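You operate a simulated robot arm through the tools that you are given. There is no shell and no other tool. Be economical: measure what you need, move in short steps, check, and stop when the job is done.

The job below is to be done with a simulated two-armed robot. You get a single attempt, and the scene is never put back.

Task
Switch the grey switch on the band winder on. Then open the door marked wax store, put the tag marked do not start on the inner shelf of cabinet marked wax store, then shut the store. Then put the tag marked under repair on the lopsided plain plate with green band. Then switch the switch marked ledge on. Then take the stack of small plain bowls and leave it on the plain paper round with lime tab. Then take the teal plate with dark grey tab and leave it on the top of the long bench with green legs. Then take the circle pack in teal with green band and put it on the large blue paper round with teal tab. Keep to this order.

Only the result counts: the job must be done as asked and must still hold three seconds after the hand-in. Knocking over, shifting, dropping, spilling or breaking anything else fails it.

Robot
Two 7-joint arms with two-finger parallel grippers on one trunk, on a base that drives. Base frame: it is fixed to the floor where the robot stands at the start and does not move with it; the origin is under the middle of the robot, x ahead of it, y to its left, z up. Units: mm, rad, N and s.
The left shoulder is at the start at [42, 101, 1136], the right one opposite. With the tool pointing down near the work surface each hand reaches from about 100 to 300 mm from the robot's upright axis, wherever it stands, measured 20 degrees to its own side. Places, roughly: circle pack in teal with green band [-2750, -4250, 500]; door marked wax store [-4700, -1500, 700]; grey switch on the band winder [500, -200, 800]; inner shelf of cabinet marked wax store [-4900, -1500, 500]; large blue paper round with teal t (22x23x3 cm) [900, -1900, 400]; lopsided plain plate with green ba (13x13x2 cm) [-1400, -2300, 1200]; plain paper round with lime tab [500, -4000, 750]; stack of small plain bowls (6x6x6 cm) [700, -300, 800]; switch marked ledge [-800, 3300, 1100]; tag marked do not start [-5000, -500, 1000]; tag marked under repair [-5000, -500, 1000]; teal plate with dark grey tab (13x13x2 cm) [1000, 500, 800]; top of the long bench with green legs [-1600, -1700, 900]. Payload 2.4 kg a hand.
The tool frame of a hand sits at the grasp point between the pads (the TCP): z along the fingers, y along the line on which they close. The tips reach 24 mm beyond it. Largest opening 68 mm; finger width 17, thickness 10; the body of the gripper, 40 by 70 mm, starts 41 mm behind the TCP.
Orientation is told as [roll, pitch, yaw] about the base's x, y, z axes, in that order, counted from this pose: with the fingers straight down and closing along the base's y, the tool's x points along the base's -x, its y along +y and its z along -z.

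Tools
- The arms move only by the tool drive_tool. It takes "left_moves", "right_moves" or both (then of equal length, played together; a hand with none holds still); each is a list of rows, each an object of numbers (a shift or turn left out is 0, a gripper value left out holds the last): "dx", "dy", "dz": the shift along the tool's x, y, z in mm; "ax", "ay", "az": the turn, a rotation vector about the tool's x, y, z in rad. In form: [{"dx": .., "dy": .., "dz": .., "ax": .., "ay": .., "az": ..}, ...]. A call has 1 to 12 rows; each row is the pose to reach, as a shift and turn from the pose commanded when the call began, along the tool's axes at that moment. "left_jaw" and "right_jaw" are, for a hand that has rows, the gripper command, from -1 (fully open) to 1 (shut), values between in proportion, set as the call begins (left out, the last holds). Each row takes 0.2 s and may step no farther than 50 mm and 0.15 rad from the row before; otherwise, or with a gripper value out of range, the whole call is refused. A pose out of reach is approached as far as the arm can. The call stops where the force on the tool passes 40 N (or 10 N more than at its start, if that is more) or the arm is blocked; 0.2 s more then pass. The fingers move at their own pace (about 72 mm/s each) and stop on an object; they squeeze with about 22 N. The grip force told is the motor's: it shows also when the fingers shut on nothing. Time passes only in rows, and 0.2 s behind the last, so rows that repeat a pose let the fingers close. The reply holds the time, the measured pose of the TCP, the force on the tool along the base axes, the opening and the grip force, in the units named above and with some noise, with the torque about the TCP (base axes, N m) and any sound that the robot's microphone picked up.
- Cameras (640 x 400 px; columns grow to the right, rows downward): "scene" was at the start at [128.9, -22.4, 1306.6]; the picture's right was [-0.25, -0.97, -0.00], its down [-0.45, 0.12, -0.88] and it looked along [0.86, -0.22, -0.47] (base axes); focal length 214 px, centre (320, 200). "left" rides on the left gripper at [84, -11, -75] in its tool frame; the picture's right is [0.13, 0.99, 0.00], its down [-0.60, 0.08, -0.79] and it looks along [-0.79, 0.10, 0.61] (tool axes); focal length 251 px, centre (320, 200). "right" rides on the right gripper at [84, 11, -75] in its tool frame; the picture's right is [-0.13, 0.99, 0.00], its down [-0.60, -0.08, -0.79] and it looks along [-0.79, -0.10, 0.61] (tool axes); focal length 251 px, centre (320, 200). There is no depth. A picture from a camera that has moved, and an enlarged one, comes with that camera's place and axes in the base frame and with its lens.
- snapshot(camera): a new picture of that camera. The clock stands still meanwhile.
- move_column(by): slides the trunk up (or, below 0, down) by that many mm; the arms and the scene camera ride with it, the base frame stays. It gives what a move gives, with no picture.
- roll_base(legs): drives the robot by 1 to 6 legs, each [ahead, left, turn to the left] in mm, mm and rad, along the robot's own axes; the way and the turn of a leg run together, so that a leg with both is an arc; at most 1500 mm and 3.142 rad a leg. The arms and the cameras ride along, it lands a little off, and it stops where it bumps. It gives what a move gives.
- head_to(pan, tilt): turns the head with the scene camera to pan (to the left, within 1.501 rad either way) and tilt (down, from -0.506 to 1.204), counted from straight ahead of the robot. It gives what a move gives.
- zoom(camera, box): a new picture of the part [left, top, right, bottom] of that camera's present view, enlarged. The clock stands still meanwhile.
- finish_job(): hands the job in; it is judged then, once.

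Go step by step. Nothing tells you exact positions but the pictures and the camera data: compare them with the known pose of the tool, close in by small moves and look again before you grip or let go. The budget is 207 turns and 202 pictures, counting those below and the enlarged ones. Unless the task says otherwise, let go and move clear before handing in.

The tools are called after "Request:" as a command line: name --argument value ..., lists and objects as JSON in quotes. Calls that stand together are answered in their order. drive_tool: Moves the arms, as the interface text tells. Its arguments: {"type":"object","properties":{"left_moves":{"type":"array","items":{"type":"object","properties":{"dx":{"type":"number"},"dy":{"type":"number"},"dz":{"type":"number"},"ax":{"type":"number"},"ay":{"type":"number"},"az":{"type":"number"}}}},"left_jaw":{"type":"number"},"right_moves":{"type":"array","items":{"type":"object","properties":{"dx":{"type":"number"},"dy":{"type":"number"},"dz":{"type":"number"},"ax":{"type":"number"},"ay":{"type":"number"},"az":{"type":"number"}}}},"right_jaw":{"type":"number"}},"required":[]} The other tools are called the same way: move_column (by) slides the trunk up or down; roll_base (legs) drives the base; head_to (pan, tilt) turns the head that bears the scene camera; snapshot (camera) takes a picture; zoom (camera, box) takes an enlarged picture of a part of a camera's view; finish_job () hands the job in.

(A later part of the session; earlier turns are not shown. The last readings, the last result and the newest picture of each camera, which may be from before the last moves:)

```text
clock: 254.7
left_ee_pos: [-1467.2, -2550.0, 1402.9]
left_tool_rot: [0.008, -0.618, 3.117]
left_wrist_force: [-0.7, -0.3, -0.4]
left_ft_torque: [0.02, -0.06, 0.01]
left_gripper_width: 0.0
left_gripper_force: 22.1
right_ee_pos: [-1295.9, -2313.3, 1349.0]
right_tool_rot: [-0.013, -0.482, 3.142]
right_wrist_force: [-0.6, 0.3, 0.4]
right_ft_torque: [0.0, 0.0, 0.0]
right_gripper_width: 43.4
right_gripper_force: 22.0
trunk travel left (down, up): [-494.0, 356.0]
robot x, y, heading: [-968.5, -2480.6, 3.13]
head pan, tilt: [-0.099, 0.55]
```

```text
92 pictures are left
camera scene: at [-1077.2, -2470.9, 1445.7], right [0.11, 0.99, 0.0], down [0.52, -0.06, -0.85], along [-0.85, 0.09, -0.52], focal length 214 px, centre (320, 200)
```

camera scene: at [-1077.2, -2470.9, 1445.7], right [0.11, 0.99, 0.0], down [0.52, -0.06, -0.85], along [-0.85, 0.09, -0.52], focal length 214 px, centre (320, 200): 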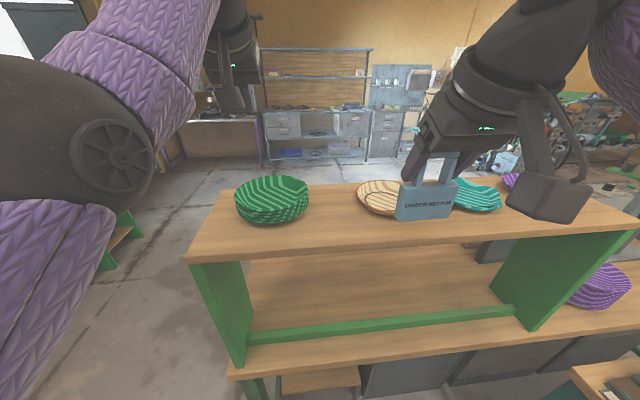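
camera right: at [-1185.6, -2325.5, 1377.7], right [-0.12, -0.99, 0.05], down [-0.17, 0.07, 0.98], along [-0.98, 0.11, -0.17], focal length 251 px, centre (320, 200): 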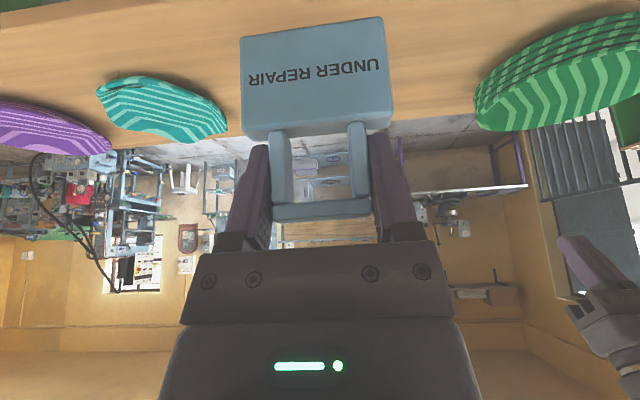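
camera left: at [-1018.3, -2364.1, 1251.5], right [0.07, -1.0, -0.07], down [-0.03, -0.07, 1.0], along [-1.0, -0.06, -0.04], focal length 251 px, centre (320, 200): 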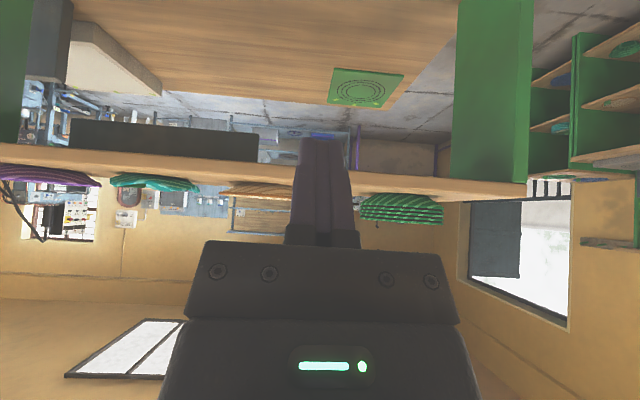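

Plate centre triangulates to [-1418,-2299], rim z≈1235. I'll bring the tag over it.

Request:
roll_base --legs '[[85, -12, 0]]'

Request:
snapshot --camera "scene"

```text
clock: 255.8
left_ee_pos: [-1552.3, -2537.1, 1402.7]
left_tool_rot: [0.01, -0.62, 3.117]
left_wrist_force: [-0.4, -0.3, 0.5]
left_ft_torque: [-0.01, -0.02, -0.03]
left_gripper_width: 0.0
left_gripper_force: 22.7
right_ee_pos: [-1381.2, -2300.2, 1349.6]
right_tool_rot: [-0.011, -0.484, 3.139]
right_wrist_force: [0.1, 0.8, -0.3]
right_ft_torque: [-0.01, 0.02, 0.01]
right_gripper_width: 43.5
right_gripper_force: 21.8
trunk travel left (down, up): [-494.0, 356.0]
robot x, y, heading: [-1049.4, -2468.4, 3.132]
head pan, tilt: [-0.099, 0.55]
```

```text
91 pictures are left
camera scene: at [-1163.1, -2457.6, 1445.6], right [0.11, 0.99, 0.0], down [0.52, -0.06, -0.85], along [-0.85, 0.09, -0.52], focal length 214 px, centre (320, 200)
```

scene: 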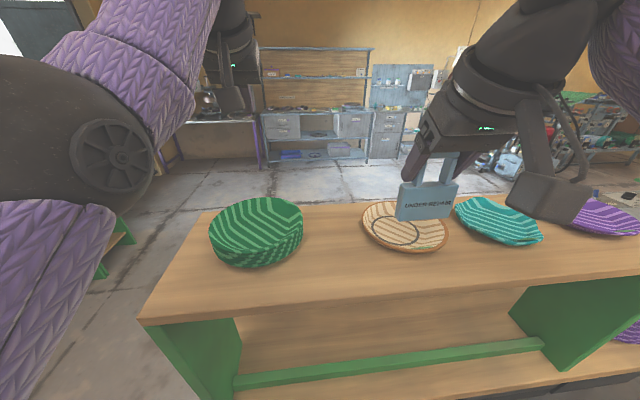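

Request:
drive_tool --right_moves '[{"dx": -16, "dy": -1, "dz": 8}, {"dx": -32, "dy": -3, "dz": 17}, {"dx": -18, "dy": -3, "dz": 43}]'

Request:
zoom --camera "scene" --box '[330, 150, 530, 275]'

Request:
zoom --camera "right" --box '[180, 0, 460, 175]'

```text
clock: 256.6
left_ee_pos: [-1551.7, -2537.2, 1403.3]
left_tool_rot: [0.008, -0.62, 3.115]
left_wrist_force: [-0.2, 0.3, 0.9]
left_ft_torque: [0.0, -0.02, 0.0]
left_gripper_width: 0.2
left_gripper_force: 21.9
right_ee_pos: [-1415.1, -2294.5, 1320.0]
right_tool_rot: [-0.012, -0.484, 3.14]
right_wrist_force: [-0.2, -0.9, -1.0]
right_ft_torque: [0.0, 0.02, 0.01]
right_gripper_width: 43.4
right_gripper_force: 21.9
trunk travel left (down, up): [-494.0, 356.0]
robot x, y, heading: [-1052.5, -2463.9, 3.131]
head pan, tilt: [-0.099, 0.55]
```

```text
3.20 times, centred on (430, 212) of scene
camera zoom: at [-1161.9, -2457.4, 1445.7], right [0.11, 0.99, 0.0], down [0.52, -0.06, -0.85], along [-0.85, 0.09, -0.52], focal length 686 px, centre (-32, 160)
```

zoom: 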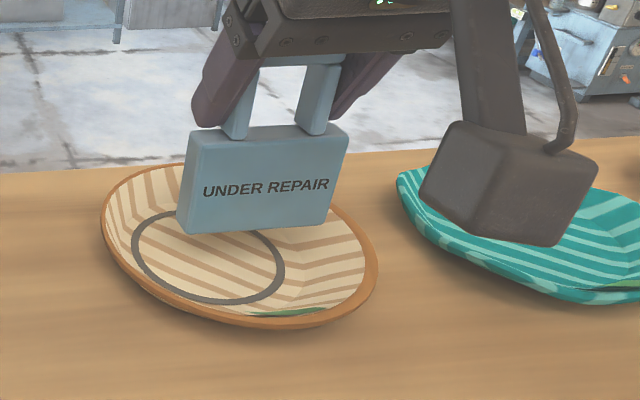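

```text
2.29 times, centred on (320, 88) of right
camera zoom: at [-1305.2, -2306.8, 1347.3], right [-0.12, -0.99, 0.05], down [-0.16, 0.07, 0.98], along [-0.98, 0.11, -0.17], focal length 575 px, centre (320, 457)
```

zoom: 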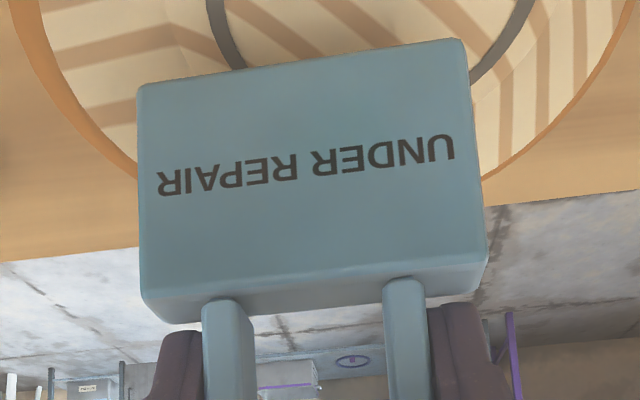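

Request:
drive_tool --right_moves '[{"dx": 2, "dy": 5, "dz": 4}, {"dx": 4, "dy": 5, "dz": 7.5}, {"dx": 5.5, "dy": 5, "dz": 10.5}]'

Request:
zoom --camera "scene" --box '[330, 150, 530, 275]'

```text
clock: 257.4
left_ee_pos: [-1553.1, -2537.6, 1403.4]
left_tool_rot: [0.009, -0.621, 3.117]
left_wrist_force: [-0.7, -0.2, -0.2]
left_ft_torque: [0.03, -0.03, 0.0]
left_gripper_width: 0.0
left_gripper_force: 21.9
right_ee_pos: [-1417.2, -2300.6, 1308.1]
right_tool_rot: [-0.012, -0.482, 3.14]
right_wrist_force: [0.2, -0.2, -0.7]
right_ft_torque: [-0.01, 0.02, 0.0]
right_gripper_width: 43.4
right_gripper_force: 22.5
trunk travel left (down, up): [-494.0, 356.0]
robot x, y, heading: [-1049.8, -2468.9, 3.135]
head pan, tilt: [-0.099, 0.55]
```

```text
3.20 times, centred on (430, 212) of scene
camera zoom: at [-1161.8, -2457.8, 1445.7], right [0.11, 0.99, 0.0], down [0.52, -0.06, -0.85], along [-0.85, 0.09, -0.52], focal length 686 px, centre (-32, 160)
```

zoom: 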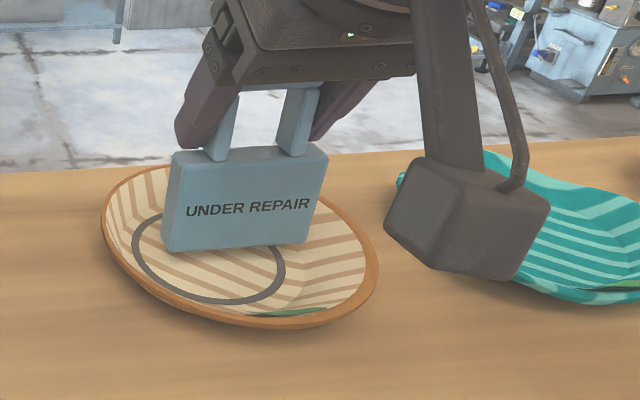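

Request:
drive_tool --right_moves '[{"dx": 1.5, "dz": 3}, {"dx": 3, "dz": 5.5}, {"dx": 4.2, "dz": 8}]'

Request:
drive_tool --right_moves '[{"dx": 1, "dz": 2}, {"dx": 2, "dz": 4}]'

Request:
zoom --camera "scene" --box '[330, 150, 530, 275]'

```text
clock: 258.2
left_ee_pos: [-1551.1, -2537.0, 1403.5]
left_tool_rot: [0.009, -0.621, 3.117]
left_wrist_force: [0.3, 0.0, -0.6]
left_ft_torque: [0.02, 0.01, -0.03]
left_gripper_width: 0.0
left_gripper_force: 22.0
right_ee_pos: [-1414.6, -2300.6, 1299.9]
right_tool_rot: [-0.011, -0.487, 3.141]
right_wrist_force: [-1.2, 1.1, 10.6]
right_ft_torque: [-0.19, 0.13, -0.02]
right_gripper_width: 43.6
right_gripper_force: 22.4
trunk travel left (down, up): [-494.0, 356.0]
robot x, y, heading: [-1050.4, -2470.4, 3.132]
head pan, tilt: [-0.099, 0.55]
```

```text
clock: 258.8
left_ee_pos: [-1549.8, -2535.9, 1402.4]
left_tool_rot: [0.005, -0.621, 3.117]
left_wrist_force: [0.1, 0.2, 0.0]
left_ft_torque: [0.02, 0.0, 0.01]
left_gripper_width: 0.1
left_gripper_force: 22.0
right_ee_pos: [-1414.3, -2301.2, 1299.2]
right_tool_rot: [-0.006, -0.5, 3.137]
right_wrist_force: [4.0, 1.5, 16.3]
right_ft_torque: [-0.17, -0.13, 0.04]
right_gripper_width: 43.6
right_gripper_force: 21.9
trunk travel left (down, up): [-494.0, 356.0]
robot x, y, heading: [-1047.2, -2468.7, 3.135]
head pan, tilt: [-0.099, 0.55]
stopped in row 2 (right hand): the force on the tool passed its limit at 44 N (the readings are from after the stop); the commanded pose is now the measured one
```

```text
3.20 times, centred on (430, 212) of scene
camera zoom: at [-1160.0, -2458.2, 1445.8], right [0.11, 0.99, 0.0], down [0.52, -0.06, -0.85], along [-0.85, 0.09, -0.52], focal length 686 px, centre (-32, 160)
```

zoom: 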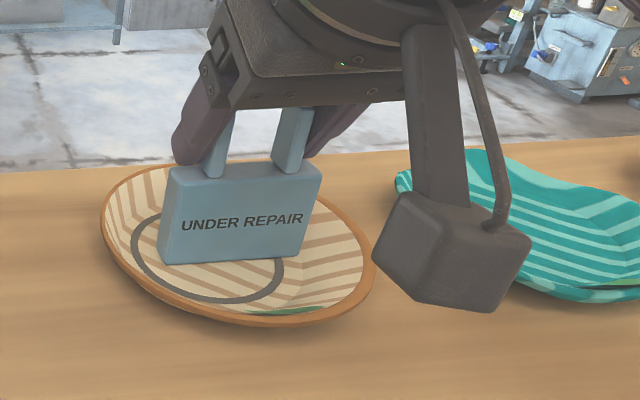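

Contact with the plate. I'll release and draw back along the fingers.

Request:
drive_tool --right_moves '[{"dz": -1}, {"dz": -1}, {"dz": -1}]' --right_jaw -1

Request:
drive_tool --right_moves '[{"dz": -25}, {"dz": -60}, {"dz": -100}]'

Request:
zoom --camera "scene" --box '[330, 150, 530, 275]'

```text
clock: 259.6
left_ee_pos: [-1551.8, -2538.0, 1403.0]
left_tool_rot: [0.008, -0.621, 3.118]
left_wrist_force: [-0.4, -0.8, -0.3]
left_ft_torque: [0.0, -0.02, 0.01]
left_gripper_width: 0.0
left_gripper_force: 22.5
right_ee_pos: [-1414.4, -2299.7, 1299.3]
right_tool_rot: [-0.007, -0.496, 3.137]
right_wrist_force: [-0.3, 1.7, 16.0]
right_ft_torque: [-0.13, 0.07, -0.02]
right_gripper_width: 62.7
right_gripper_force: 0.1
trunk travel left (down, up): [-494.0, 356.0]
robot x, y, heading: [-1051.0, -2467.2, 3.138]
head pan, tilt: [-0.099, 0.55]
```

```text
clock: 260.4
left_ee_pos: [-1551.0, -2538.1, 1403.3]
left_tool_rot: [0.009, -0.621, 3.117]
left_wrist_force: [-0.5, 1.4, -0.3]
left_ft_torque: [-0.02, 0.04, -0.01]
left_gripper_width: 0.0
left_gripper_force: 21.8
right_ee_pos: [-1367.4, -2302.6, 1386.5]
right_tool_rot: [-0.008, -0.494, 3.136]
right_wrist_force: [0.9, 0.0, 0.4]
right_ft_torque: [-0.02, -0.01, 0.02]
right_gripper_width: 68.0
right_gripper_force: 0.1
trunk travel left (down, up): [-494.0, 356.0]
robot x, y, heading: [-1051.8, -2470.5, 3.129]
head pan, tilt: [-0.099, 0.55]
```

```text
3.20 times, centred on (430, 212) of scene
camera zoom: at [-1161.0, -2458.0, 1445.8], right [0.11, 0.99, 0.0], down [0.52, -0.06, -0.85], along [-0.85, 0.09, -0.52], focal length 686 px, centre (-32, 160)
```

zoom: 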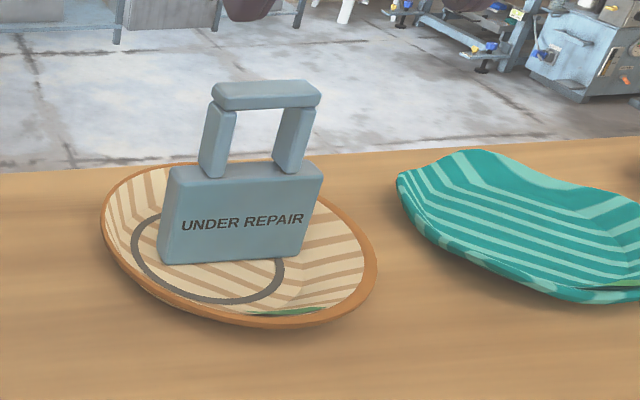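

The tag stands on the plate. Next is the ledge switch near [-800,3300,1100]; I'll drive there through the middle aisle.

Request:
roll_base --legs '[[-1000, 0, 0], [0, 0, -1.56], [1500, 0, 0], [1500, 0, 0], [1300, 0, 0]]'

Request:
head_to --pan 0.2 --tilt 0.2

Request:
snapshot --camera "scene"

```text
clock: 289.4
left_ee_pos: [-81.2, 2286.3, 1402.3]
left_tool_rot: [0.008, -0.622, 1.534]
left_wrist_force: [0.2, 0.5, 0.3]
left_ft_torque: [0.0, -0.04, 0.02]
left_gripper_width: 0.0
left_gripper_force: 21.7
right_ee_pos: [151.5, 2097.8, 1386.2]
right_tool_rot: [-0.009, -0.494, 1.553]
right_wrist_force: [0.3, -0.4, -0.3]
right_ft_torque: [0.02, 0.0, 0.0]
right_gripper_width: 68.0
right_gripper_force: 0.1
trunk travel left (down, up): [-494.0, 356.0]
robot x, y, heading: [-20.9, 1784.4, 1.553]
head pan, tilt: [-0.099, 0.55]
```

```text
clock: 290.2
left_ee_pos: [-81.6, 2285.8, 1402.8]
left_tool_rot: [0.01, -0.62, 1.533]
left_wrist_force: [-0.4, -1.1, -0.9]
left_ft_torque: [-0.03, 0.01, 0.0]
left_gripper_width: 0.1
left_gripper_force: 21.9
right_ee_pos: [152.0, 2097.4, 1386.1]
right_tool_rot: [-0.009, -0.493, 1.553]
right_wrist_force: [1.0, -0.3, 0.0]
right_ft_torque: [0.03, -0.03, 0.0]
right_gripper_width: 68.1
right_gripper_force: 0.1
trunk travel left (down, up): [-494.0, 356.0]
robot x, y, heading: [-15.5, 1781.7, 1.547]
head pan, tilt: [0.201, 0.201]
```

```text
85 pictures are left
camera scene: at [-33.4, 1898.3, 1477.9], right [0.98, 0.18, 0.0], down [0.04, -0.2, -0.98], along [-0.17, 0.96, -0.2], focal length 214 px, centre (320, 200)
```

scene: 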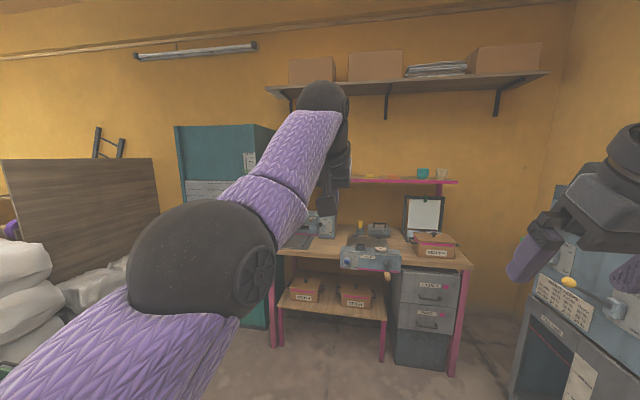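

Request:
drive_tool --left_moves '[{"dx": 25, "dy": 35, "dz": -17}, {"dx": 49, "dy": 70, "dz": -35}, {"dx": 73, "dy": 105, "dz": -52}, {"dx": 98, "dy": 140, "dz": -70}, {"dx": 122, "dy": 175, "dz": -87}]'

Request:
roll_base --legs '[[100, 550, 0]]'

Request:
head_to --pan -0.2 --tilt 0.35

Request:
snapshot --camera "scene"

```text
clock: 290.7
left_ee_pos: [-117.9, 2253.6, 1410.0]
left_tool_rot: [0.009, -0.654, 1.529]
left_wrist_force: [-0.3, 12.7, -1.2]
left_ft_torque: [0.08, 0.03, 0.2]
left_gripper_width: 0.2
left_gripper_force: 21.6
left hand out of reach, approached as far as the arm can: row 2
right_ee_pos: [151.0, 2096.7, 1387.5]
right_tool_rot: [-0.005, -0.496, 1.553]
right_wrist_force: [0.3, -0.5, 0.0]
right_ft_torque: [0.01, 0.01, -0.01]
right_gripper_width: 68.1
right_gripper_force: 0.2
trunk travel left (down, up): [-494.0, 356.0]
robot x, y, heading: [-20.0, 1789.8, 1.552]
head pan, tilt: [0.201, 0.201]
stopped in row 2 (left hand): the force on the tool passed its limit at 95 N (the readings are from after the stop); the commanded pose is now the measured one
```

```text
clock: 293.9
left_ee_pos: [-667.0, 2368.3, 1409.0]
left_tool_rot: [0.008, -0.654, 1.529]
left_wrist_force: [-1.1, 22.2, -0.7]
left_ft_torque: [-0.04, -0.02, 0.26]
left_gripper_width: 0.2
left_gripper_force: 22.6
right_ee_pos: [-396.7, 2211.2, 1386.0]
right_tool_rot: [-0.008, -0.493, 1.551]
right_wrist_force: [0.4, 0.0, 0.3]
right_ft_torque: [0.01, -0.01, 0.02]
right_gripper_width: 68.0
right_gripper_force: 0.0
trunk travel left (down, up): [-494.0, 356.0]
robot x, y, heading: [-570.6, 1896.5, 1.549]
head pan, tilt: [0.201, 0.201]
```

```text
clock: 294.8
left_ee_pos: [-667.8, 2368.0, 1409.4]
left_tool_rot: [0.007, -0.653, 1.53]
left_wrist_force: [-1.8, 15.8, -0.6]
left_ft_torque: [0.03, 0.0, 0.16]
left_gripper_width: 0.0
left_gripper_force: 22.7
right_ee_pos: [-397.0, 2212.0, 1387.4]
right_tool_rot: [-0.01, -0.492, 1.553]
right_wrist_force: [-0.1, -0.2, 0.0]
right_ft_torque: [0.0, 0.01, 0.02]
right_gripper_width: 68.0
right_gripper_force: 0.1
trunk travel left (down, up): [-494.0, 356.0]
robot x, y, heading: [-567.5, 1901.3, 1.549]
head pan, tilt: [-0.201, 0.351]
```

```text
84 pictures are left
camera scene: at [-544.8, 2011.3, 1464.0], right [0.98, -0.22, 0.0], down [-0.08, -0.34, -0.94], along [0.21, 0.92, -0.34], focal length 214 px, centre (320, 200)
```

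scene: 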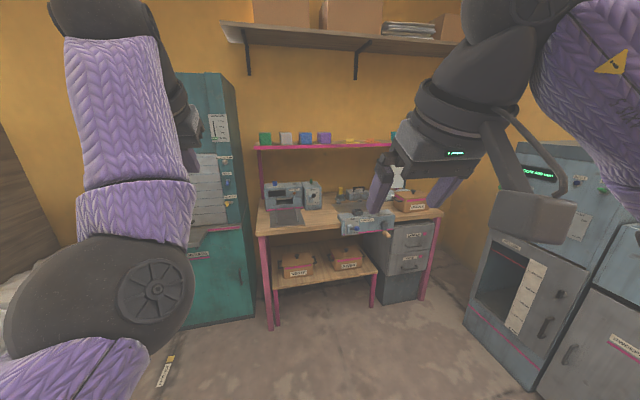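

Request:
zoom --camera "scene" --box '[180, 100, 280, 270]'

```text
2.35 times, centred on (230, 185) of scene
camera zoom: at [-544.8, 2011.3, 1464.0], right [0.98, -0.22, 0.0], down [-0.08, -0.34, -0.94], along [0.21, 0.92, -0.34], focal length 505 px, centre (532, 235)
```

zoom: 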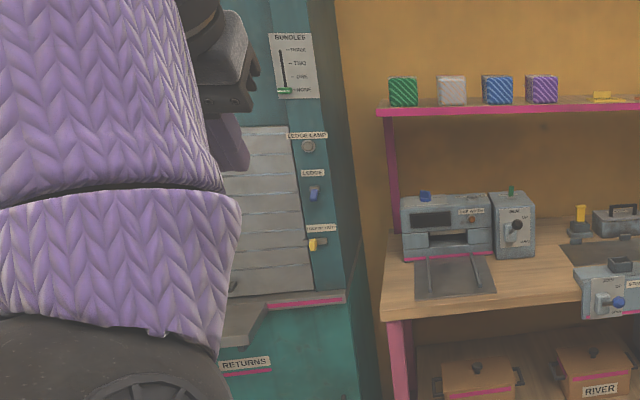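

The LEDGE toggle (blue) is on the teal cabinet's front at about [-797,3300,1148]. I'll drive nearer and look with the right hand camera.

Request:
roll_base --legs '[[600, 0, 0], [0, 340, 0.02]]'

Request:
move_column --by -200

Request:
snapshot --camera "right"

Request:
head_to --pan 0 --tilt 0.35

Request:
snapshot --camera "scene"

```text
clock: 300.0
left_ee_pos: [-1010.1, 2962.8, 1409.3]
left_tool_rot: [0.006, -0.653, 1.562]
left_wrist_force: [-1.8, 19.8, -0.4]
left_ft_torque: [-0.03, 0.0, 0.23]
left_gripper_width: 0.0
left_gripper_force: 21.4
right_ee_pos: [-734.6, 2815.2, 1387.4]
right_tool_rot: [-0.01, -0.495, 1.584]
right_wrist_force: [-0.8, 0.9, -0.5]
right_ft_torque: [0.03, -0.01, -0.07]
right_gripper_width: 67.9
right_gripper_force: 0.1
trunk travel left (down, up): [-494.0, 356.0]
robot x, y, heading: [-893.6, 2498.0, 1.581]
head pan, tilt: [-0.201, 0.351]
```

```text
clock: 300.4
left_ee_pos: [-1009.9, 2964.5, 1405.4]
left_tool_rot: [0.013, -0.66, 1.554]
left_wrist_force: [0.5, 12.6, -1.1]
left_ft_torque: [0.13, 0.0, 0.5]
left_gripper_width: 0.0
left_gripper_force: 21.9
right_ee_pos: [-734.1, 2816.5, 1381.4]
right_tool_rot: [-0.008, -0.491, 1.585]
right_wrist_force: [-0.8, 0.7, -0.7]
right_ft_torque: [-0.02, -0.03, -0.01]
right_gripper_width: 67.9
right_gripper_force: 0.2
trunk travel left (down, up): [-489.0, 360.0]
robot x, y, heading: [-895.3, 2498.2, 1.578]
head pan, tilt: [-0.201, 0.351]
stopped: the force on the tool passed its limit at 50 N (the readings are from after the stop); the commanded pose is now the measured one
```

```text
82 pictures are left
camera right: at [-743.7, 2705.9, 1408.7], right [-0.99, 0.1, 0.05], down [0.07, 0.16, 0.98], along [0.09, 0.98, -0.16], focal length 251 px, centre (320, 200)
```

right: 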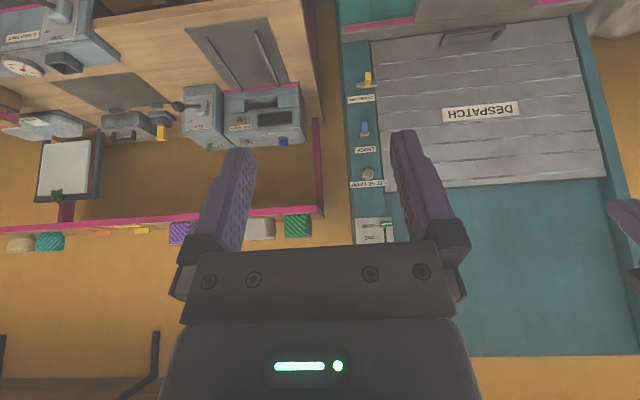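

```text
clock: 301.1
left_ee_pos: [-1010.1, 2964.3, 1405.7]
left_tool_rot: [0.014, -0.66, 1.554]
left_wrist_force: [-1.1, 19.4, -0.1]
left_ft_torque: [0.0, -0.04, 0.45]
left_gripper_width: 0.1
left_gripper_force: 22.2
right_ee_pos: [-734.1, 2815.7, 1382.8]
right_tool_rot: [-0.007, -0.494, 1.585]
right_wrist_force: [0.0, -0.3, 0.1]
right_ft_torque: [-0.01, -0.01, 0.02]
right_gripper_width: 68.0
right_gripper_force: 0.0
trunk travel left (down, up): [-489.0, 360.0]
robot x, y, heading: [-891.7, 2501.3, 1.586]
head pan, tilt: [0.0, 0.351]
```

```text
81 pictures are left
camera scene: at [-894.0, 2612.8, 1459.7], right [1.0, 0.01, 0.0], down [0.0, -0.34, -0.94], along [-0.01, 0.94, -0.34], focal length 214 px, centre (320, 200)
```

scene: 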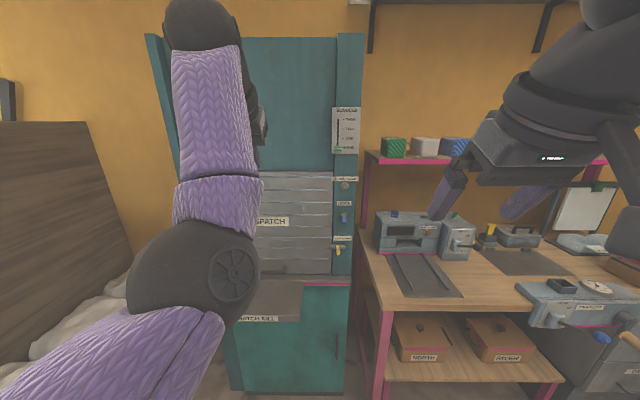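

Request:
drive_tool --left_moves '[{"dx": -20, "dz": 15}, {"dx": -47, "dz": 37}]'

Request:
move_column --by -180

Request:
zoom --camera "right" --box '[320, 60, 420, 200]'

```text
clock: 301.7
left_ee_pos: [-1009.3, 3011.3, 1398.9]
left_tool_rot: [0.011, -0.661, 1.556]
left_wrist_force: [-0.8, -0.2, -0.3]
left_ft_torque: [-0.05, 0.02, 0.02]
left_gripper_width: 0.1
left_gripper_force: 21.5
left hand out of reach, approached as far as the arm can: row 2
right_ee_pos: [-734.9, 2816.5, 1381.9]
right_tool_rot: [-0.007, -0.494, 1.585]
right_wrist_force: [-0.1, -0.5, 0.2]
right_ft_torque: [0.0, 0.01, 0.01]
right_gripper_width: 68.0
right_gripper_force: 0.0
trunk travel left (down, up): [-489.0, 360.0]
robot x, y, heading: [-893.0, 2497.5, 1.577]
head pan, tilt: [0.0, 0.351]
```

```text
clock: 303.7
left_ee_pos: [-1007.5, 3011.9, 1218.1]
left_tool_rot: [0.014, -0.66, 1.554]
left_wrist_force: [0.4, -0.6, -0.3]
left_ft_torque: [0.02, 0.0, 0.0]
left_gripper_width: 0.0
left_gripper_force: 21.5
right_ee_pos: [-734.3, 2816.3, 1201.9]
right_tool_rot: [-0.007, -0.493, 1.582]
right_wrist_force: [-0.3, 0.3, -0.9]
right_ft_torque: [-0.01, -0.03, -0.01]
right_gripper_width: 68.1
right_gripper_force: 0.0
trunk travel left (down, up): [-309.0, 540.0]
robot x, y, heading: [-895.1, 2496.4, 1.582]
head pan, tilt: [0.0, 0.351]
```

```text
2.86 times, centred on (370, 130) of right
camera zoom: at [-743.5, 2705.5, 1229.0], right [-0.99, 0.1, 0.05], down [0.07, 0.16, 0.99], along [0.09, 0.98, -0.16], focal length 718 px, centre (177, 400)
```

zoom: 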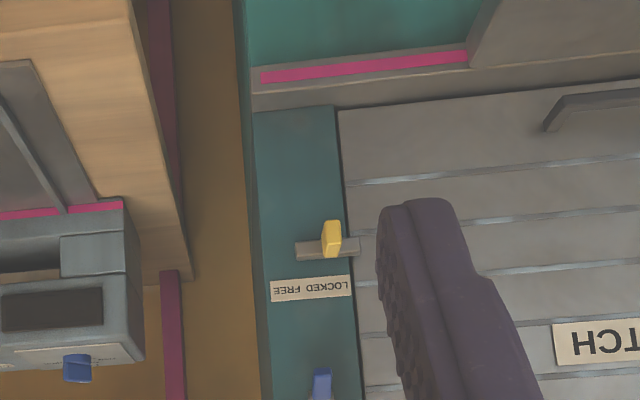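

Request:
zoom --camera "right" --box '[335, 160, 415, 230]'

Request:
zoom --camera "scene" --box '[310, 100, 390, 260]'

```text
5.71 times, centred on (375, 195) of right
camera zoom: at [-743.5, 2705.5, 1229.0], right [-0.99, 0.1, 0.05], down [0.07, 0.16, 0.99], along [0.09, 0.98, -0.16], focal length 1437 px, centre (6, 229)
```

zoom: 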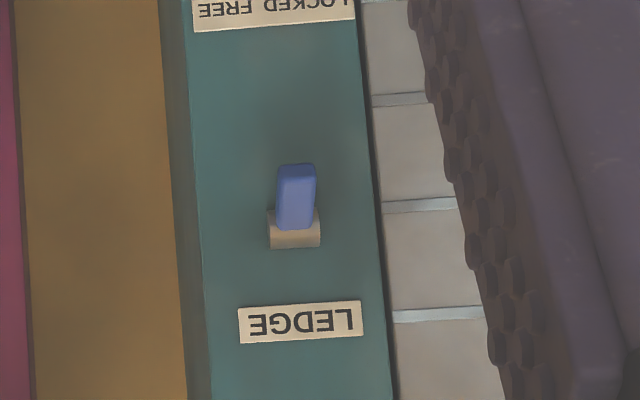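

```text
2.50 times, centred on (350, 180) of scene
camera zoom: at [-894.3, 2638.1, 1278.5], right [1.0, 0.01, 0.0], down [0.0, -0.34, -0.94], along [-0.01, 0.94, -0.34], focal length 536 px, centre (245, 250)
```

zoom: 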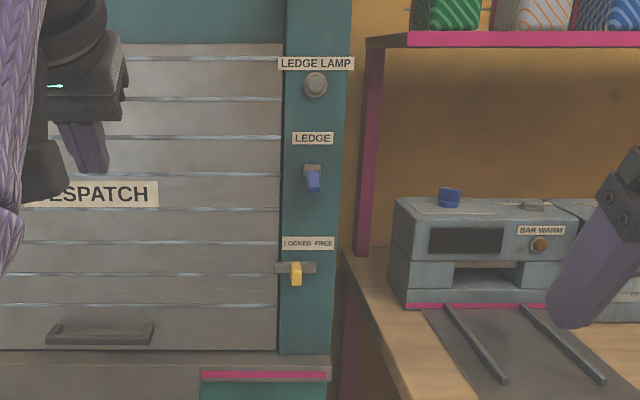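

The LEDGE lever is at about [-813,3323,1125] and points down; I'll push it up with the closed right fingers from below.

Request:
drive_tool --right_moves '[{"dx": -21, "dy": 13, "dz": 31, "ay": -0.09}, {"dx": -42, "dy": 26, "dz": 62, "ay": -0.18}, {"dx": -63, "dy": 39, "dz": 93, "ay": -0.27}, {"dx": -84, "dy": 52, "dz": 124, "ay": -0.36}, {"dx": -105, "dy": 65, "dz": 155, "ay": -0.44}, {"dx": -127, "dy": 79, "dz": 187, "ay": -0.51}]' --right_jaw 1

Request:
roll_base --legs '[[170, 0, 0]]'

Request:
snapshot --camera "scene"

```text
clock: 305.1
left_ee_pos: [-1008.5, 3012.7, 1217.8]
left_tool_rot: [0.014, -0.658, 1.554]
left_wrist_force: [-0.6, 0.0, -0.3]
left_ft_torque: [-0.02, 0.0, -0.01]
left_gripper_width: 0.0
left_gripper_force: 22.2
right_ee_pos: [-815.6, 3016.0, 1097.3]
right_tool_rot: [-0.014, -1.005, 1.593]
right_wrist_force: [0.7, 0.4, -0.4]
right_ft_torque: [0.0, 0.0, -0.02]
right_gripper_width: 0.2
right_gripper_force: 22.1
trunk travel left (down, up): [-309.0, 540.0]
robot x, y, heading: [-895.0, 2496.4, 1.578]
head pan, tilt: [0.0, 0.351]
```

```text
clock: 306.6
left_ee_pos: [-1008.3, 3183.2, 1217.3]
left_tool_rot: [0.015, -0.659, 1.549]
left_wrist_force: [-0.6, 0.2, -0.7]
left_ft_torque: [0.01, 0.0, -0.01]
left_gripper_width: 0.1
left_gripper_force: 21.8
right_ee_pos: [-814.0, 3186.5, 1097.0]
right_tool_rot: [-0.012, -1.003, 1.586]
right_wrist_force: [0.0, 0.1, -0.3]
right_ft_torque: [0.02, 0.01, 0.01]
right_gripper_width: 0.0
right_gripper_force: 21.9
trunk travel left (down, up): [-309.0, 540.0]
robot x, y, heading: [-896.7, 2665.9, 1.574]
head pan, tilt: [0.0, 0.351]
```

```text
77 pictures are left
camera scene: at [-894.9, 2808.3, 1278.3], right [1.0, 0.0, 0.0], down [0.0, -0.34, -0.94], along [0.0, 0.94, -0.34], focal length 214 px, centre (320, 200)
```

scene: 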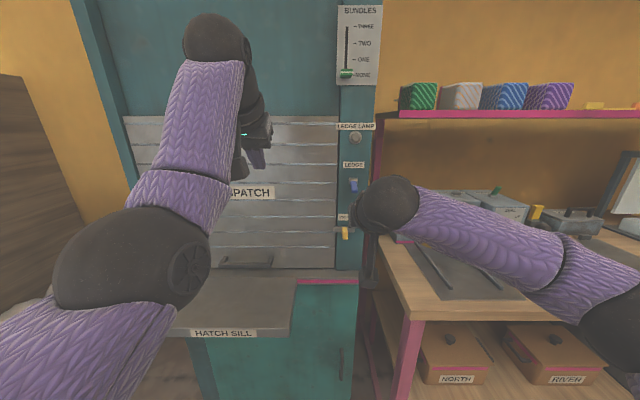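

Request:
drive_tool --right_moves '[{"dx": -20, "dz": 31}, {"dx": -40, "dz": 63}, {"dx": -52, "dz": 81}]'

Request:
snapshot --camera "right"

Request:
zoom --camera "scene" --box '[310, 120, 430, 260]'

```text
clock: 307.4
left_ee_pos: [-1007.0, 3181.9, 1217.5]
left_tool_rot: [0.015, -0.66, 1.55]
left_wrist_force: [-0.1, 0.3, 0.2]
left_ft_torque: [-0.01, -0.01, 0.0]
left_gripper_width: 0.0
left_gripper_force: 21.6
right_ee_pos: [-815.4, 3283.3, 1095.8]
right_tool_rot: [-0.014, -1.004, 1.591]
right_wrist_force: [0.5, 0.0, 0.0]
right_ft_torque: [0.0, 0.04, -0.01]
right_gripper_width: 0.0
right_gripper_force: 22.3
trunk travel left (down, up): [-309.0, 540.0]
robot x, y, heading: [-895.5, 2666.2, 1.578]
head pan, tilt: [0.0, 0.351]
```

```text
76 pictures are left
camera right: at [-824.7, 3173.8, 1066.1], right [-0.99, 0.06, 0.1], down [0.07, -0.34, 0.94], along [0.09, 0.94, 0.34], focal length 251 px, centre (320, 200)
```

right: 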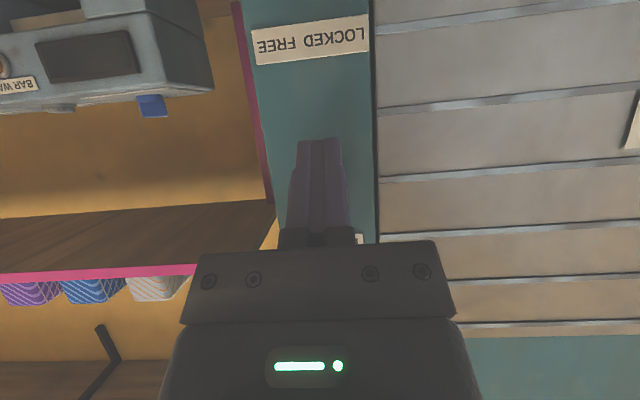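

```text
2.86 times, centred on (370, 190) of scene
camera zoom: at [-895.1, 2807.9, 1278.3], right [1.0, 0.0, 0.0], down [0.0, -0.34, -0.94], along [0.0, 0.94, -0.34], focal length 613 px, centre (177, 229)
```

zoom: 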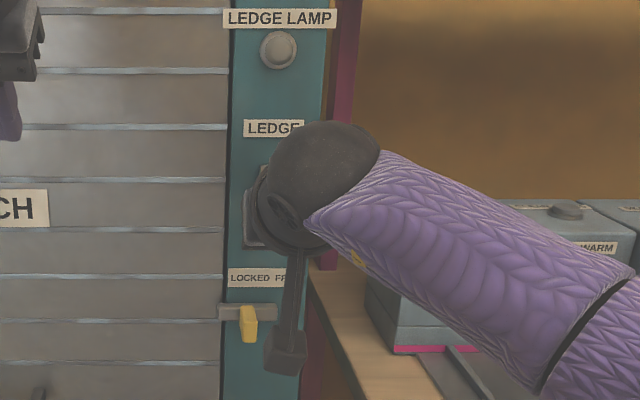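

Request:
drive_tool --right_moves '[{"dx": -8, "dz": 12.6}, {"dx": -16, "dz": 25}, {"dx": -24, "dz": 38}, {"dx": -32, "dz": 50}]'

Request:
snapshot --camera "right"

```text
clock: 308.4
left_ee_pos: [-1007.3, 3182.0, 1216.9]
left_tool_rot: [0.014, -0.66, 1.549]
left_wrist_force: [0.3, -0.3, 0.7]
left_ft_torque: [-0.01, -0.01, 0.0]
left_gripper_width: 0.3
left_gripper_force: 22.1
right_ee_pos: [-814.1, 3301.5, 1094.7]
right_tool_rot: [-0.013, -1.003, 1.59]
right_wrist_force: [-0.3, -0.1, -0.5]
right_ft_torque: [0.02, 0.01, -0.01]
right_gripper_width: 0.0
right_gripper_force: 22.3
right hand out of reach, approached as far as the arm can: row 2, 3, 4
trunk travel left (down, up): [-309.0, 540.0]
robot x, y, heading: [-900.1, 2667.3, 1.575]
head pan, tilt: [0.0, 0.351]
```

```text
74 pictures are left
camera right: at [-824.3, 3192.0, 1064.7], right [-0.99, 0.06, 0.1], down [0.07, -0.34, 0.94], along [0.09, 0.94, 0.34], focal length 251 px, centre (320, 200)
```

right: 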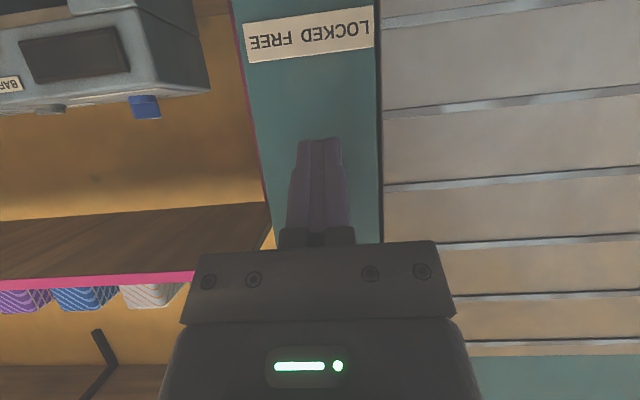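

Request:
roll_base --legs '[[28, 0, 0]]'

Request:
drive_tool --right_moves '[{"dx": -8, "dz": -5}, {"dx": -17, "dz": -11}, {"dx": -25, "dz": -16}, {"dx": -34, "dz": -22}, {"dx": -42, "dz": -27}, {"dx": -51, "dz": -32}, {"dx": -59, "dz": -38}, {"dx": -68, "dz": -43}]'

Request:
snapshot --camera "right"

```text
clock: 309.3
left_ee_pos: [-1007.2, 3207.8, 1215.7]
left_tool_rot: [0.013, -0.658, 1.548]
left_wrist_force: [-0.7, 1.0, -0.5]
left_ft_torque: [0.05, 0.0, 0.01]
left_gripper_width: 0.2
left_gripper_force: 22.0
right_ee_pos: [-814.5, 3326.0, 1090.9]
right_tool_rot: [-0.011, -0.992, 1.582]
right_wrist_force: [0.1, 0.5, 0.7]
right_ft_torque: [0.01, -0.01, -0.01]
right_gripper_width: 0.2
right_gripper_force: 21.3
trunk travel left (down, up): [-309.0, 540.0]
robot x, y, heading: [-899.0, 2695.4, 1.578]
head pan, tilt: [0.0, 0.351]
stopped in leg 1: the force on the tool passed its limit at 61 N (the readings are from after the stop); the commanded pose is now the measured one
```

```text
clock: 310.7
left_ee_pos: [-1007.0, 3207.9, 1217.7]
left_tool_rot: [0.014, -0.659, 1.548]
left_wrist_force: [-0.1, 0.1, 0.5]
left_ft_torque: [-0.03, 0.01, 0.04]
left_gripper_width: 0.0
left_gripper_force: 21.6
right_ee_pos: [-814.1, 3312.9, 1132.6]
right_tool_rot: [-0.006, -0.969, 1.58]
right_wrist_force: [-0.2, -5.3, -11.1]
right_ft_torque: [0.05, 0.08, -0.01]
right_gripper_width: 0.2
right_gripper_force: 22.2
right hand out of reach, approached as far as the arm can: row 2, 3, 4, 5, 6
trunk travel left (down, up): [-309.0, 540.0]
robot x, y, heading: [-897.1, 2696.0, 1.576]
head pan, tilt: [0.0, 0.351]
heard: click
stopped in row 6 (right hand): the force on the tool passed its limit at 51 N (the readings are from after the stop); the commanded pose is now the measured one
```

```text
73 pictures are left
camera right: at [-824.3, 3203.8, 1105.6], right [-0.99, 0.07, 0.1], down [0.07, -0.31, 0.95], along [0.1, 0.95, 0.31], focal length 251 px, centre (320, 200)
```

right: 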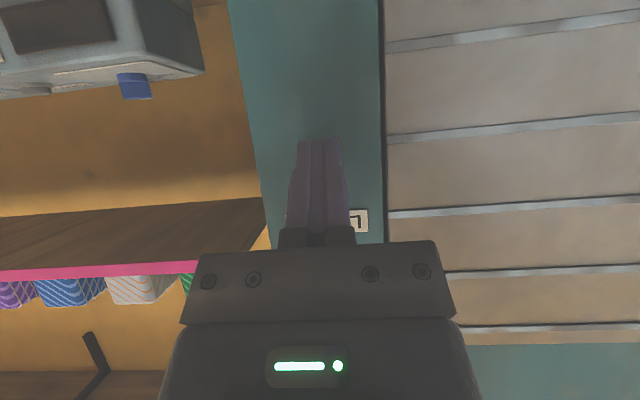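

A click was heard. I'll back off and check the lever and the ledge lamp.

Request:
roll_base --legs '[[-250, 0, 0]]'

Request:
drive_tool --right_moves '[{"dx": 10, "dy": -40, "dz": -10}, {"dx": 20, "dy": -80, "dz": -20}, {"dx": 20, "dy": -120, "dz": -30}]'

Request:
zoom --camera "scene" --box '[310, 100, 410, 260]'

```text
clock: 312.5
left_ee_pos: [-1006.4, 2958.8, 1217.2]
left_tool_rot: [0.013, -0.66, 1.552]
left_wrist_force: [-0.2, 0.4, -0.2]
left_ft_torque: [-0.03, 0.0, 0.03]
left_gripper_width: 0.0
left_gripper_force: 22.1
right_ee_pos: [-813.7, 3063.4, 1133.5]
right_tool_rot: [-0.009, -0.974, 1.584]
right_wrist_force: [0.3, -1.1, 0.2]
right_ft_torque: [0.0, -0.01, -0.03]
right_gripper_width: 0.0
right_gripper_force: 22.8
trunk travel left (down, up): [-309.0, 540.0]
robot x, y, heading: [-892.9, 2440.4, 1.575]
head pan, tilt: [0.0, 0.351]
```

```text
clock: 313.3
left_ee_pos: [-1000.3, 2956.5, 1218.3]
left_tool_rot: [0.022, -0.659, 1.545]
left_wrist_force: [1.6, 0.1, 0.1]
left_ft_torque: [-0.02, 0.08, 0.06]
left_gripper_width: 0.0
left_gripper_force: 22.0
right_ee_pos: [-691.9, 3047.6, 1154.4]
right_tool_rot: [-0.014, -1.007, 1.566]
right_wrist_force: [-3.2, -2.2, -2.8]
right_ft_torque: [0.22, -0.06, -0.15]
right_gripper_width: 0.0
right_gripper_force: 22.1
right hand out of reach, approached as far as the arm can: row 1, 2, 3
trunk travel left (down, up): [-309.0, 540.0]
robot x, y, heading: [-894.5, 2442.8, 1.576]
head pan, tilt: [0.0, 0.351]
```

```text
2.50 times, centred on (360, 180) of scene
camera zoom: at [-887.1, 2581.9, 1278.6], right [1.0, 0.0, -0.01], down [0.0, -0.34, -0.94], along [-0.01, 0.94, -0.34], focal length 536 px, centre (220, 250)
```

zoom: 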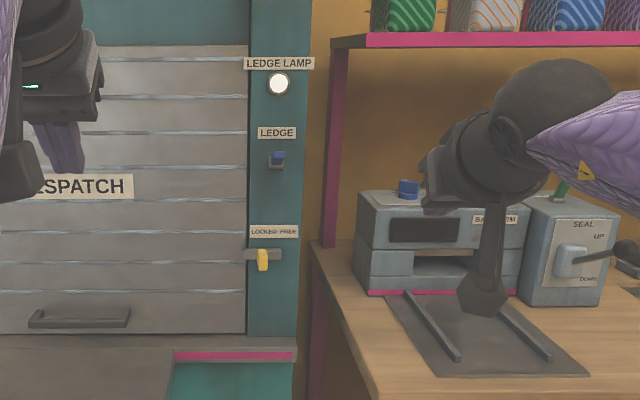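

The ledge lamp is lit. Next, the bowl stack on the first bench near [737,-307]; I'll drive back there.

Request:
roll_base --legs '[[-600, 0, 0], [0, -870, 0], [-1500, 0, 0], [0, 0, -1.576], [0, 450, 0]]'

Request:
drive_tool --right_moves '[{"dx": 30, "dz": -42, "ay": 0.12}, {"dx": 48, "dz": -80, "ay": 0.25}, {"dx": 65, "dz": -115, "ay": 0.38}, {"dx": 80, "dz": -150, "ay": 0.5}]' --right_jaw -1

Request:
head_to --pan -0.5 --tilt 0.6

Request:
snapshot --camera "scene"

```text
clock: 334.1
left_ee_pos: [503.6, 920.3, 1216.8]
left_tool_rot: [0.013, -0.658, 0.025]
left_wrist_force: [-0.3, 0.1, -0.2]
left_ft_torque: [-0.01, 0.05, 0.02]
left_gripper_width: 0.0
left_gripper_force: 21.7
right_ee_pos: [607.0, 622.1, 1151.8]
right_tool_rot: [-0.042, -0.997, 0.086]
right_wrist_force: [-0.9, -0.9, 0.1]
right_ft_torque: [0.03, 0.02, -0.03]
right_gripper_width: 0.0
right_gripper_force: 22.4
trunk travel left (down, up): [-309.0, 540.0]
robot x, y, heading: [-2.1, 783.8, 0.052]
head pan, tilt: [0.0, 0.351]
```

```text
refused: row 1 steps farther than a row can; nothing moved
```

```text
clock: 335.0
left_ee_pos: [504.1, 919.5, 1216.1]
left_tool_rot: [0.015, -0.658, 0.026]
left_wrist_force: [-0.3, -1.0, 0.3]
left_ft_torque: [-0.01, 0.0, -0.01]
left_gripper_width: 0.0
left_gripper_force: 22.5
right_ee_pos: [605.7, 622.6, 1151.3]
right_tool_rot: [-0.041, -0.998, 0.084]
right_wrist_force: [-0.7, -0.6, 0.2]
right_ft_torque: [0.03, -0.02, -0.02]
right_gripper_width: 0.0
right_gripper_force: 21.9
trunk travel left (down, up): [-309.0, 540.0]
robot x, y, heading: [-6.5, 783.1, 0.053]
head pan, tilt: [-0.499, 0.6]
```

```text
71 pictures are left
camera scene: at [122.4, 748.9, 1255.6], right [-0.43, -0.9, 0.0], down [-0.51, 0.24, -0.83], along [0.74, -0.36, -0.56], focal length 214 px, centre (320, 200)
```

scene: 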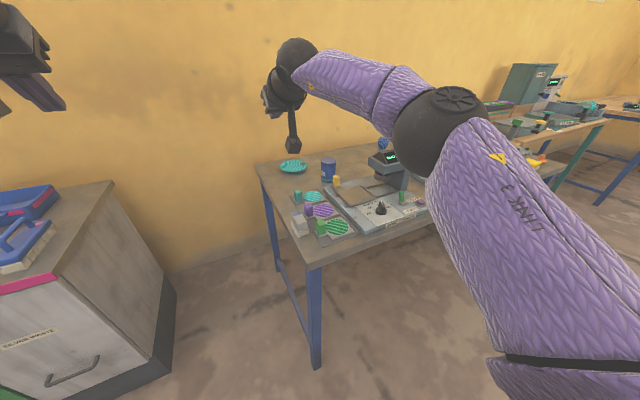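

Request:
drive_tool --right_moves '[{"dx": 15, "dz": -30, "ay": 0.08}, {"dx": 30, "dz": -60, "ay": 0.16}, {"dx": 45, "dz": -90, "ay": 0.25}, {"dx": 60, "dz": -120, "ay": 0.33}, {"dx": 75, "dz": -150, "ay": 0.42}, {"dx": 80, "dz": -160, "ay": 0.5}]' --right_jaw -1

Request:
roll_base --legs '[[0, -950, -0.05], [200, 0, 0]]'

Request:
head_to --pan -0.3 --tilt 0.8

Request:
snapshot --camera "scene"

```text
clock: 336.4
left_ee_pos: [503.3, 918.7, 1216.7]
left_tool_rot: [0.014, -0.658, 0.025]
left_wrist_force: [-0.1, -0.1, 0.0]
left_ft_torque: [0.01, 0.0, 0.02]
left_gripper_width: 0.2
left_gripper_force: 22.1
right_ee_pos: [430.3, 615.2, 1170.8]
right_tool_rot: [-0.025, -0.497, 0.062]
right_wrist_force: [-0.1, 0.3, 0.2]
right_ft_torque: [-0.01, 0.01, -0.01]
right_gripper_width: 67.9
right_gripper_force: 0.0
trunk travel left (down, up): [-309.0, 540.0]
robot x, y, heading: [-6.6, 783.2, 0.05]
head pan, tilt: [-0.499, 0.6]
```

```text
clock: 342.5
left_ee_pos: [734.3, -41.7, 1217.4]
left_tool_rot: [0.015, -0.659, -0.032]
left_wrist_force: [0.5, -0.6, 0.2]
left_ft_torque: [0.01, -0.02, 0.0]
left_gripper_width: 0.3
left_gripper_force: 21.8
right_ee_pos: [643.5, -341.8, 1171.1]
right_tool_rot: [-0.026, -0.496, 0.003]
right_wrist_force: [-0.1, 0.3, -0.2]
right_ft_torque: [0.01, 0.01, 0.0]
right_gripper_width: 68.2
right_gripper_force: 0.1
trunk travel left (down, up): [-309.0, 540.0]
robot x, y, heading: [219.7, -149.2, 0.001]
head pan, tilt: [-0.499, 0.6]
```

```text
clock: 343.2
left_ee_pos: [733.3, -41.2, 1217.3]
left_tool_rot: [0.013, -0.66, -0.033]
left_wrist_force: [0.8, 0.9, 0.6]
left_ft_torque: [-0.03, 0.01, -0.02]
left_gripper_width: 0.0
left_gripper_force: 22.2
right_ee_pos: [642.7, -341.5, 1171.7]
right_tool_rot: [-0.027, -0.498, 0.004]
right_wrist_force: [0.2, 1.5, -0.5]
right_ft_torque: [0.01, -0.01, -0.02]
right_gripper_width: 68.1
right_gripper_force: 0.1
trunk travel left (down, up): [-309.0, 540.0]
robot x, y, heading: [220.2, -147.4, -0.009]
head pan, tilt: [-0.3, 0.799]
```

```text
70 pictures are left
camera scene: at [342.8, -172.0, 1238.8], right [-0.3, -0.95, 0.0], down [-0.68, 0.22, -0.7], along [0.66, -0.21, -0.72], focal length 214 px, centre (320, 200)
```

scene: 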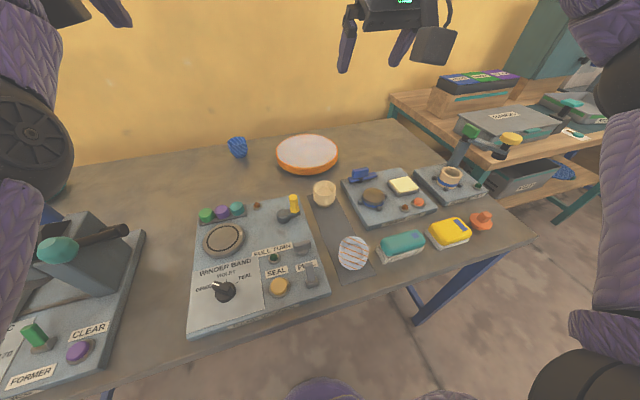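

Request:
zoom --camera "scene" --box '[290, 160, 380, 230]'

Request:
roll_base --legs '[[38, 0, 0]]'

Request:
drive_tool --right_moves '[{"dx": 14, "dy": 9, "dz": 35, "ay": 0.05}, {"dx": 28, "dy": 18, "dz": 71, "ay": 0.1}, {"dx": 42, "dy": 26, "dz": 106, "ay": 0.15}, {"dx": 56, "dy": 36, "dz": 142, "ay": 0.2}, {"dx": 70, "dy": 36, "dz": 177, "ay": 0.25}, {"dx": 84, "dy": 36, "dz": 212, "ay": 0.3}]'

Request:
snapshot --camera "right"

```text
5.71 times, centred on (335, 195) of scene
camera zoom: at [342.8, -172.0, 1238.8], right [-0.3, -0.95, 0.0], down [-0.68, 0.22, -0.7], along [0.66, -0.21, -0.72], focal length 1226 px, centre (234, 229)
```

zoom: 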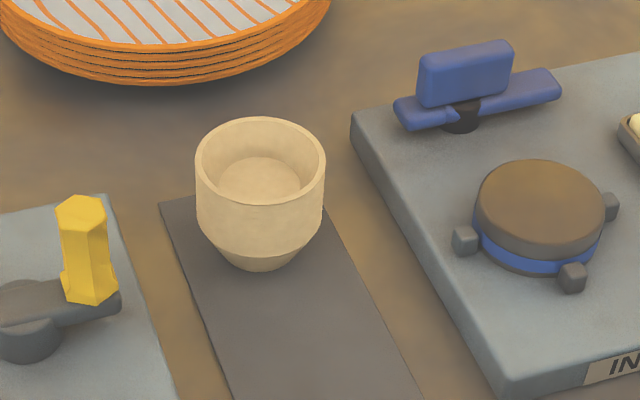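

```text
clock: 344.1
left_ee_pos: [771.8, -41.9, 1215.4]
left_tool_rot: [0.013, -0.657, -0.031]
left_wrist_force: [0.4, 0.0, -0.4]
left_ft_torque: [-0.02, 0.03, 0.0]
left_gripper_width: 0.0
left_gripper_force: 22.0
right_ee_pos: [682.9, -342.2, 1170.9]
right_tool_rot: [-0.026, -0.498, 0.003]
right_wrist_force: [0.1, -0.1, 1.0]
right_ft_torque: [0.02, 0.03, -0.02]
right_gripper_width: 68.1
right_gripper_force: 0.1
trunk travel left (down, up): [-309.0, 540.0]
robot x, y, heading: [256.8, -149.5, -0.005]
head pan, tilt: [-0.3, 0.799]
```

```text
clock: 345.5
left_ee_pos: [772.4, -40.9, 1217.1]
left_tool_rot: [0.013, -0.659, -0.031]
left_wrist_force: [-0.3, 0.3, 0.1]
left_ft_torque: [0.0, -0.01, -0.02]
left_gripper_width: 0.1
left_gripper_force: 22.1
right_ee_pos: [707.5, -311.7, 941.4]
right_tool_rot: [-0.023, -0.198, -0.003]
right_wrist_force: [-0.3, 0.2, 1.1]
right_ft_torque: [-0.02, 0.01, 0.0]
right_gripper_width: 68.0
right_gripper_force: 0.0
trunk travel left (down, up): [-309.0, 540.0]
robot x, y, heading: [256.9, -144.6, -0.009]
head pan, tilt: [-0.3, 0.799]
```

```text
68 pictures are left
camera right: at [611.7, -299.5, 999.3], right [0.13, 0.99, 0.0], down [0.44, -0.06, 0.9], along [0.89, -0.12, -0.44], focal length 251 px, centre (320, 200)
```

right: 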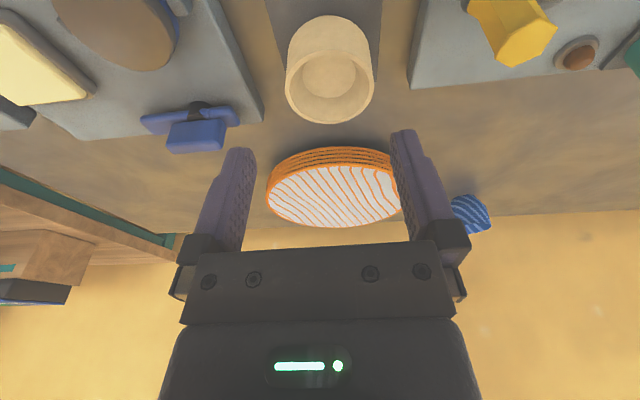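

Request:
drive_tool --right_moves '[{"dx": 0.8, "dy": 4.7, "dz": 36}]'

Request:
snapshot --camera "right"

```text
clock: 345.9
left_ee_pos: [772.0, -42.0, 1216.8]
left_tool_rot: [0.014, -0.658, -0.032]
left_wrist_force: [-0.7, -0.2, 0.0]
left_ft_torque: [-0.01, 0.01, -0.01]
left_gripper_width: 0.0
left_gripper_force: 21.9
right_ee_pos: [715.2, -309.4, 907.7]
right_tool_rot: [-0.024, -0.199, -0.003]
right_wrist_force: [-0.3, 0.0, -1.1]
right_ft_torque: [-0.01, 0.02, 0.01]
right_gripper_width: 67.8
right_gripper_force: 0.1
trunk travel left (down, up): [-309.0, 540.0]
robot x, y, heading: [256.7, -150.9, -0.004]
head pan, tilt: [-0.3, 0.799]
```

```text
67 pictures are left
camera right: at [618.4, -296.5, 965.0], right [0.13, 0.99, 0.0], down [0.44, -0.06, 0.9], along [0.89, -0.12, -0.44], focal length 251 px, centre (320, 200)
```

right: 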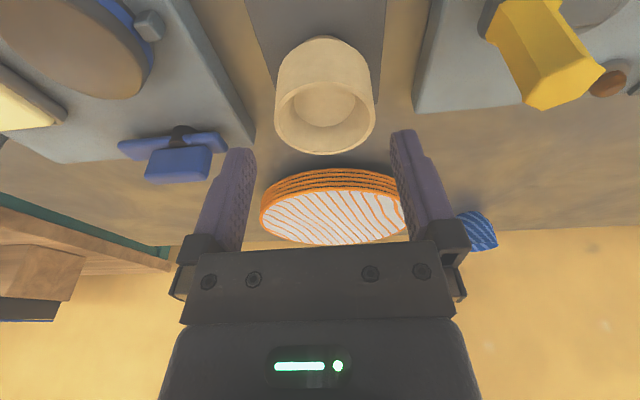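

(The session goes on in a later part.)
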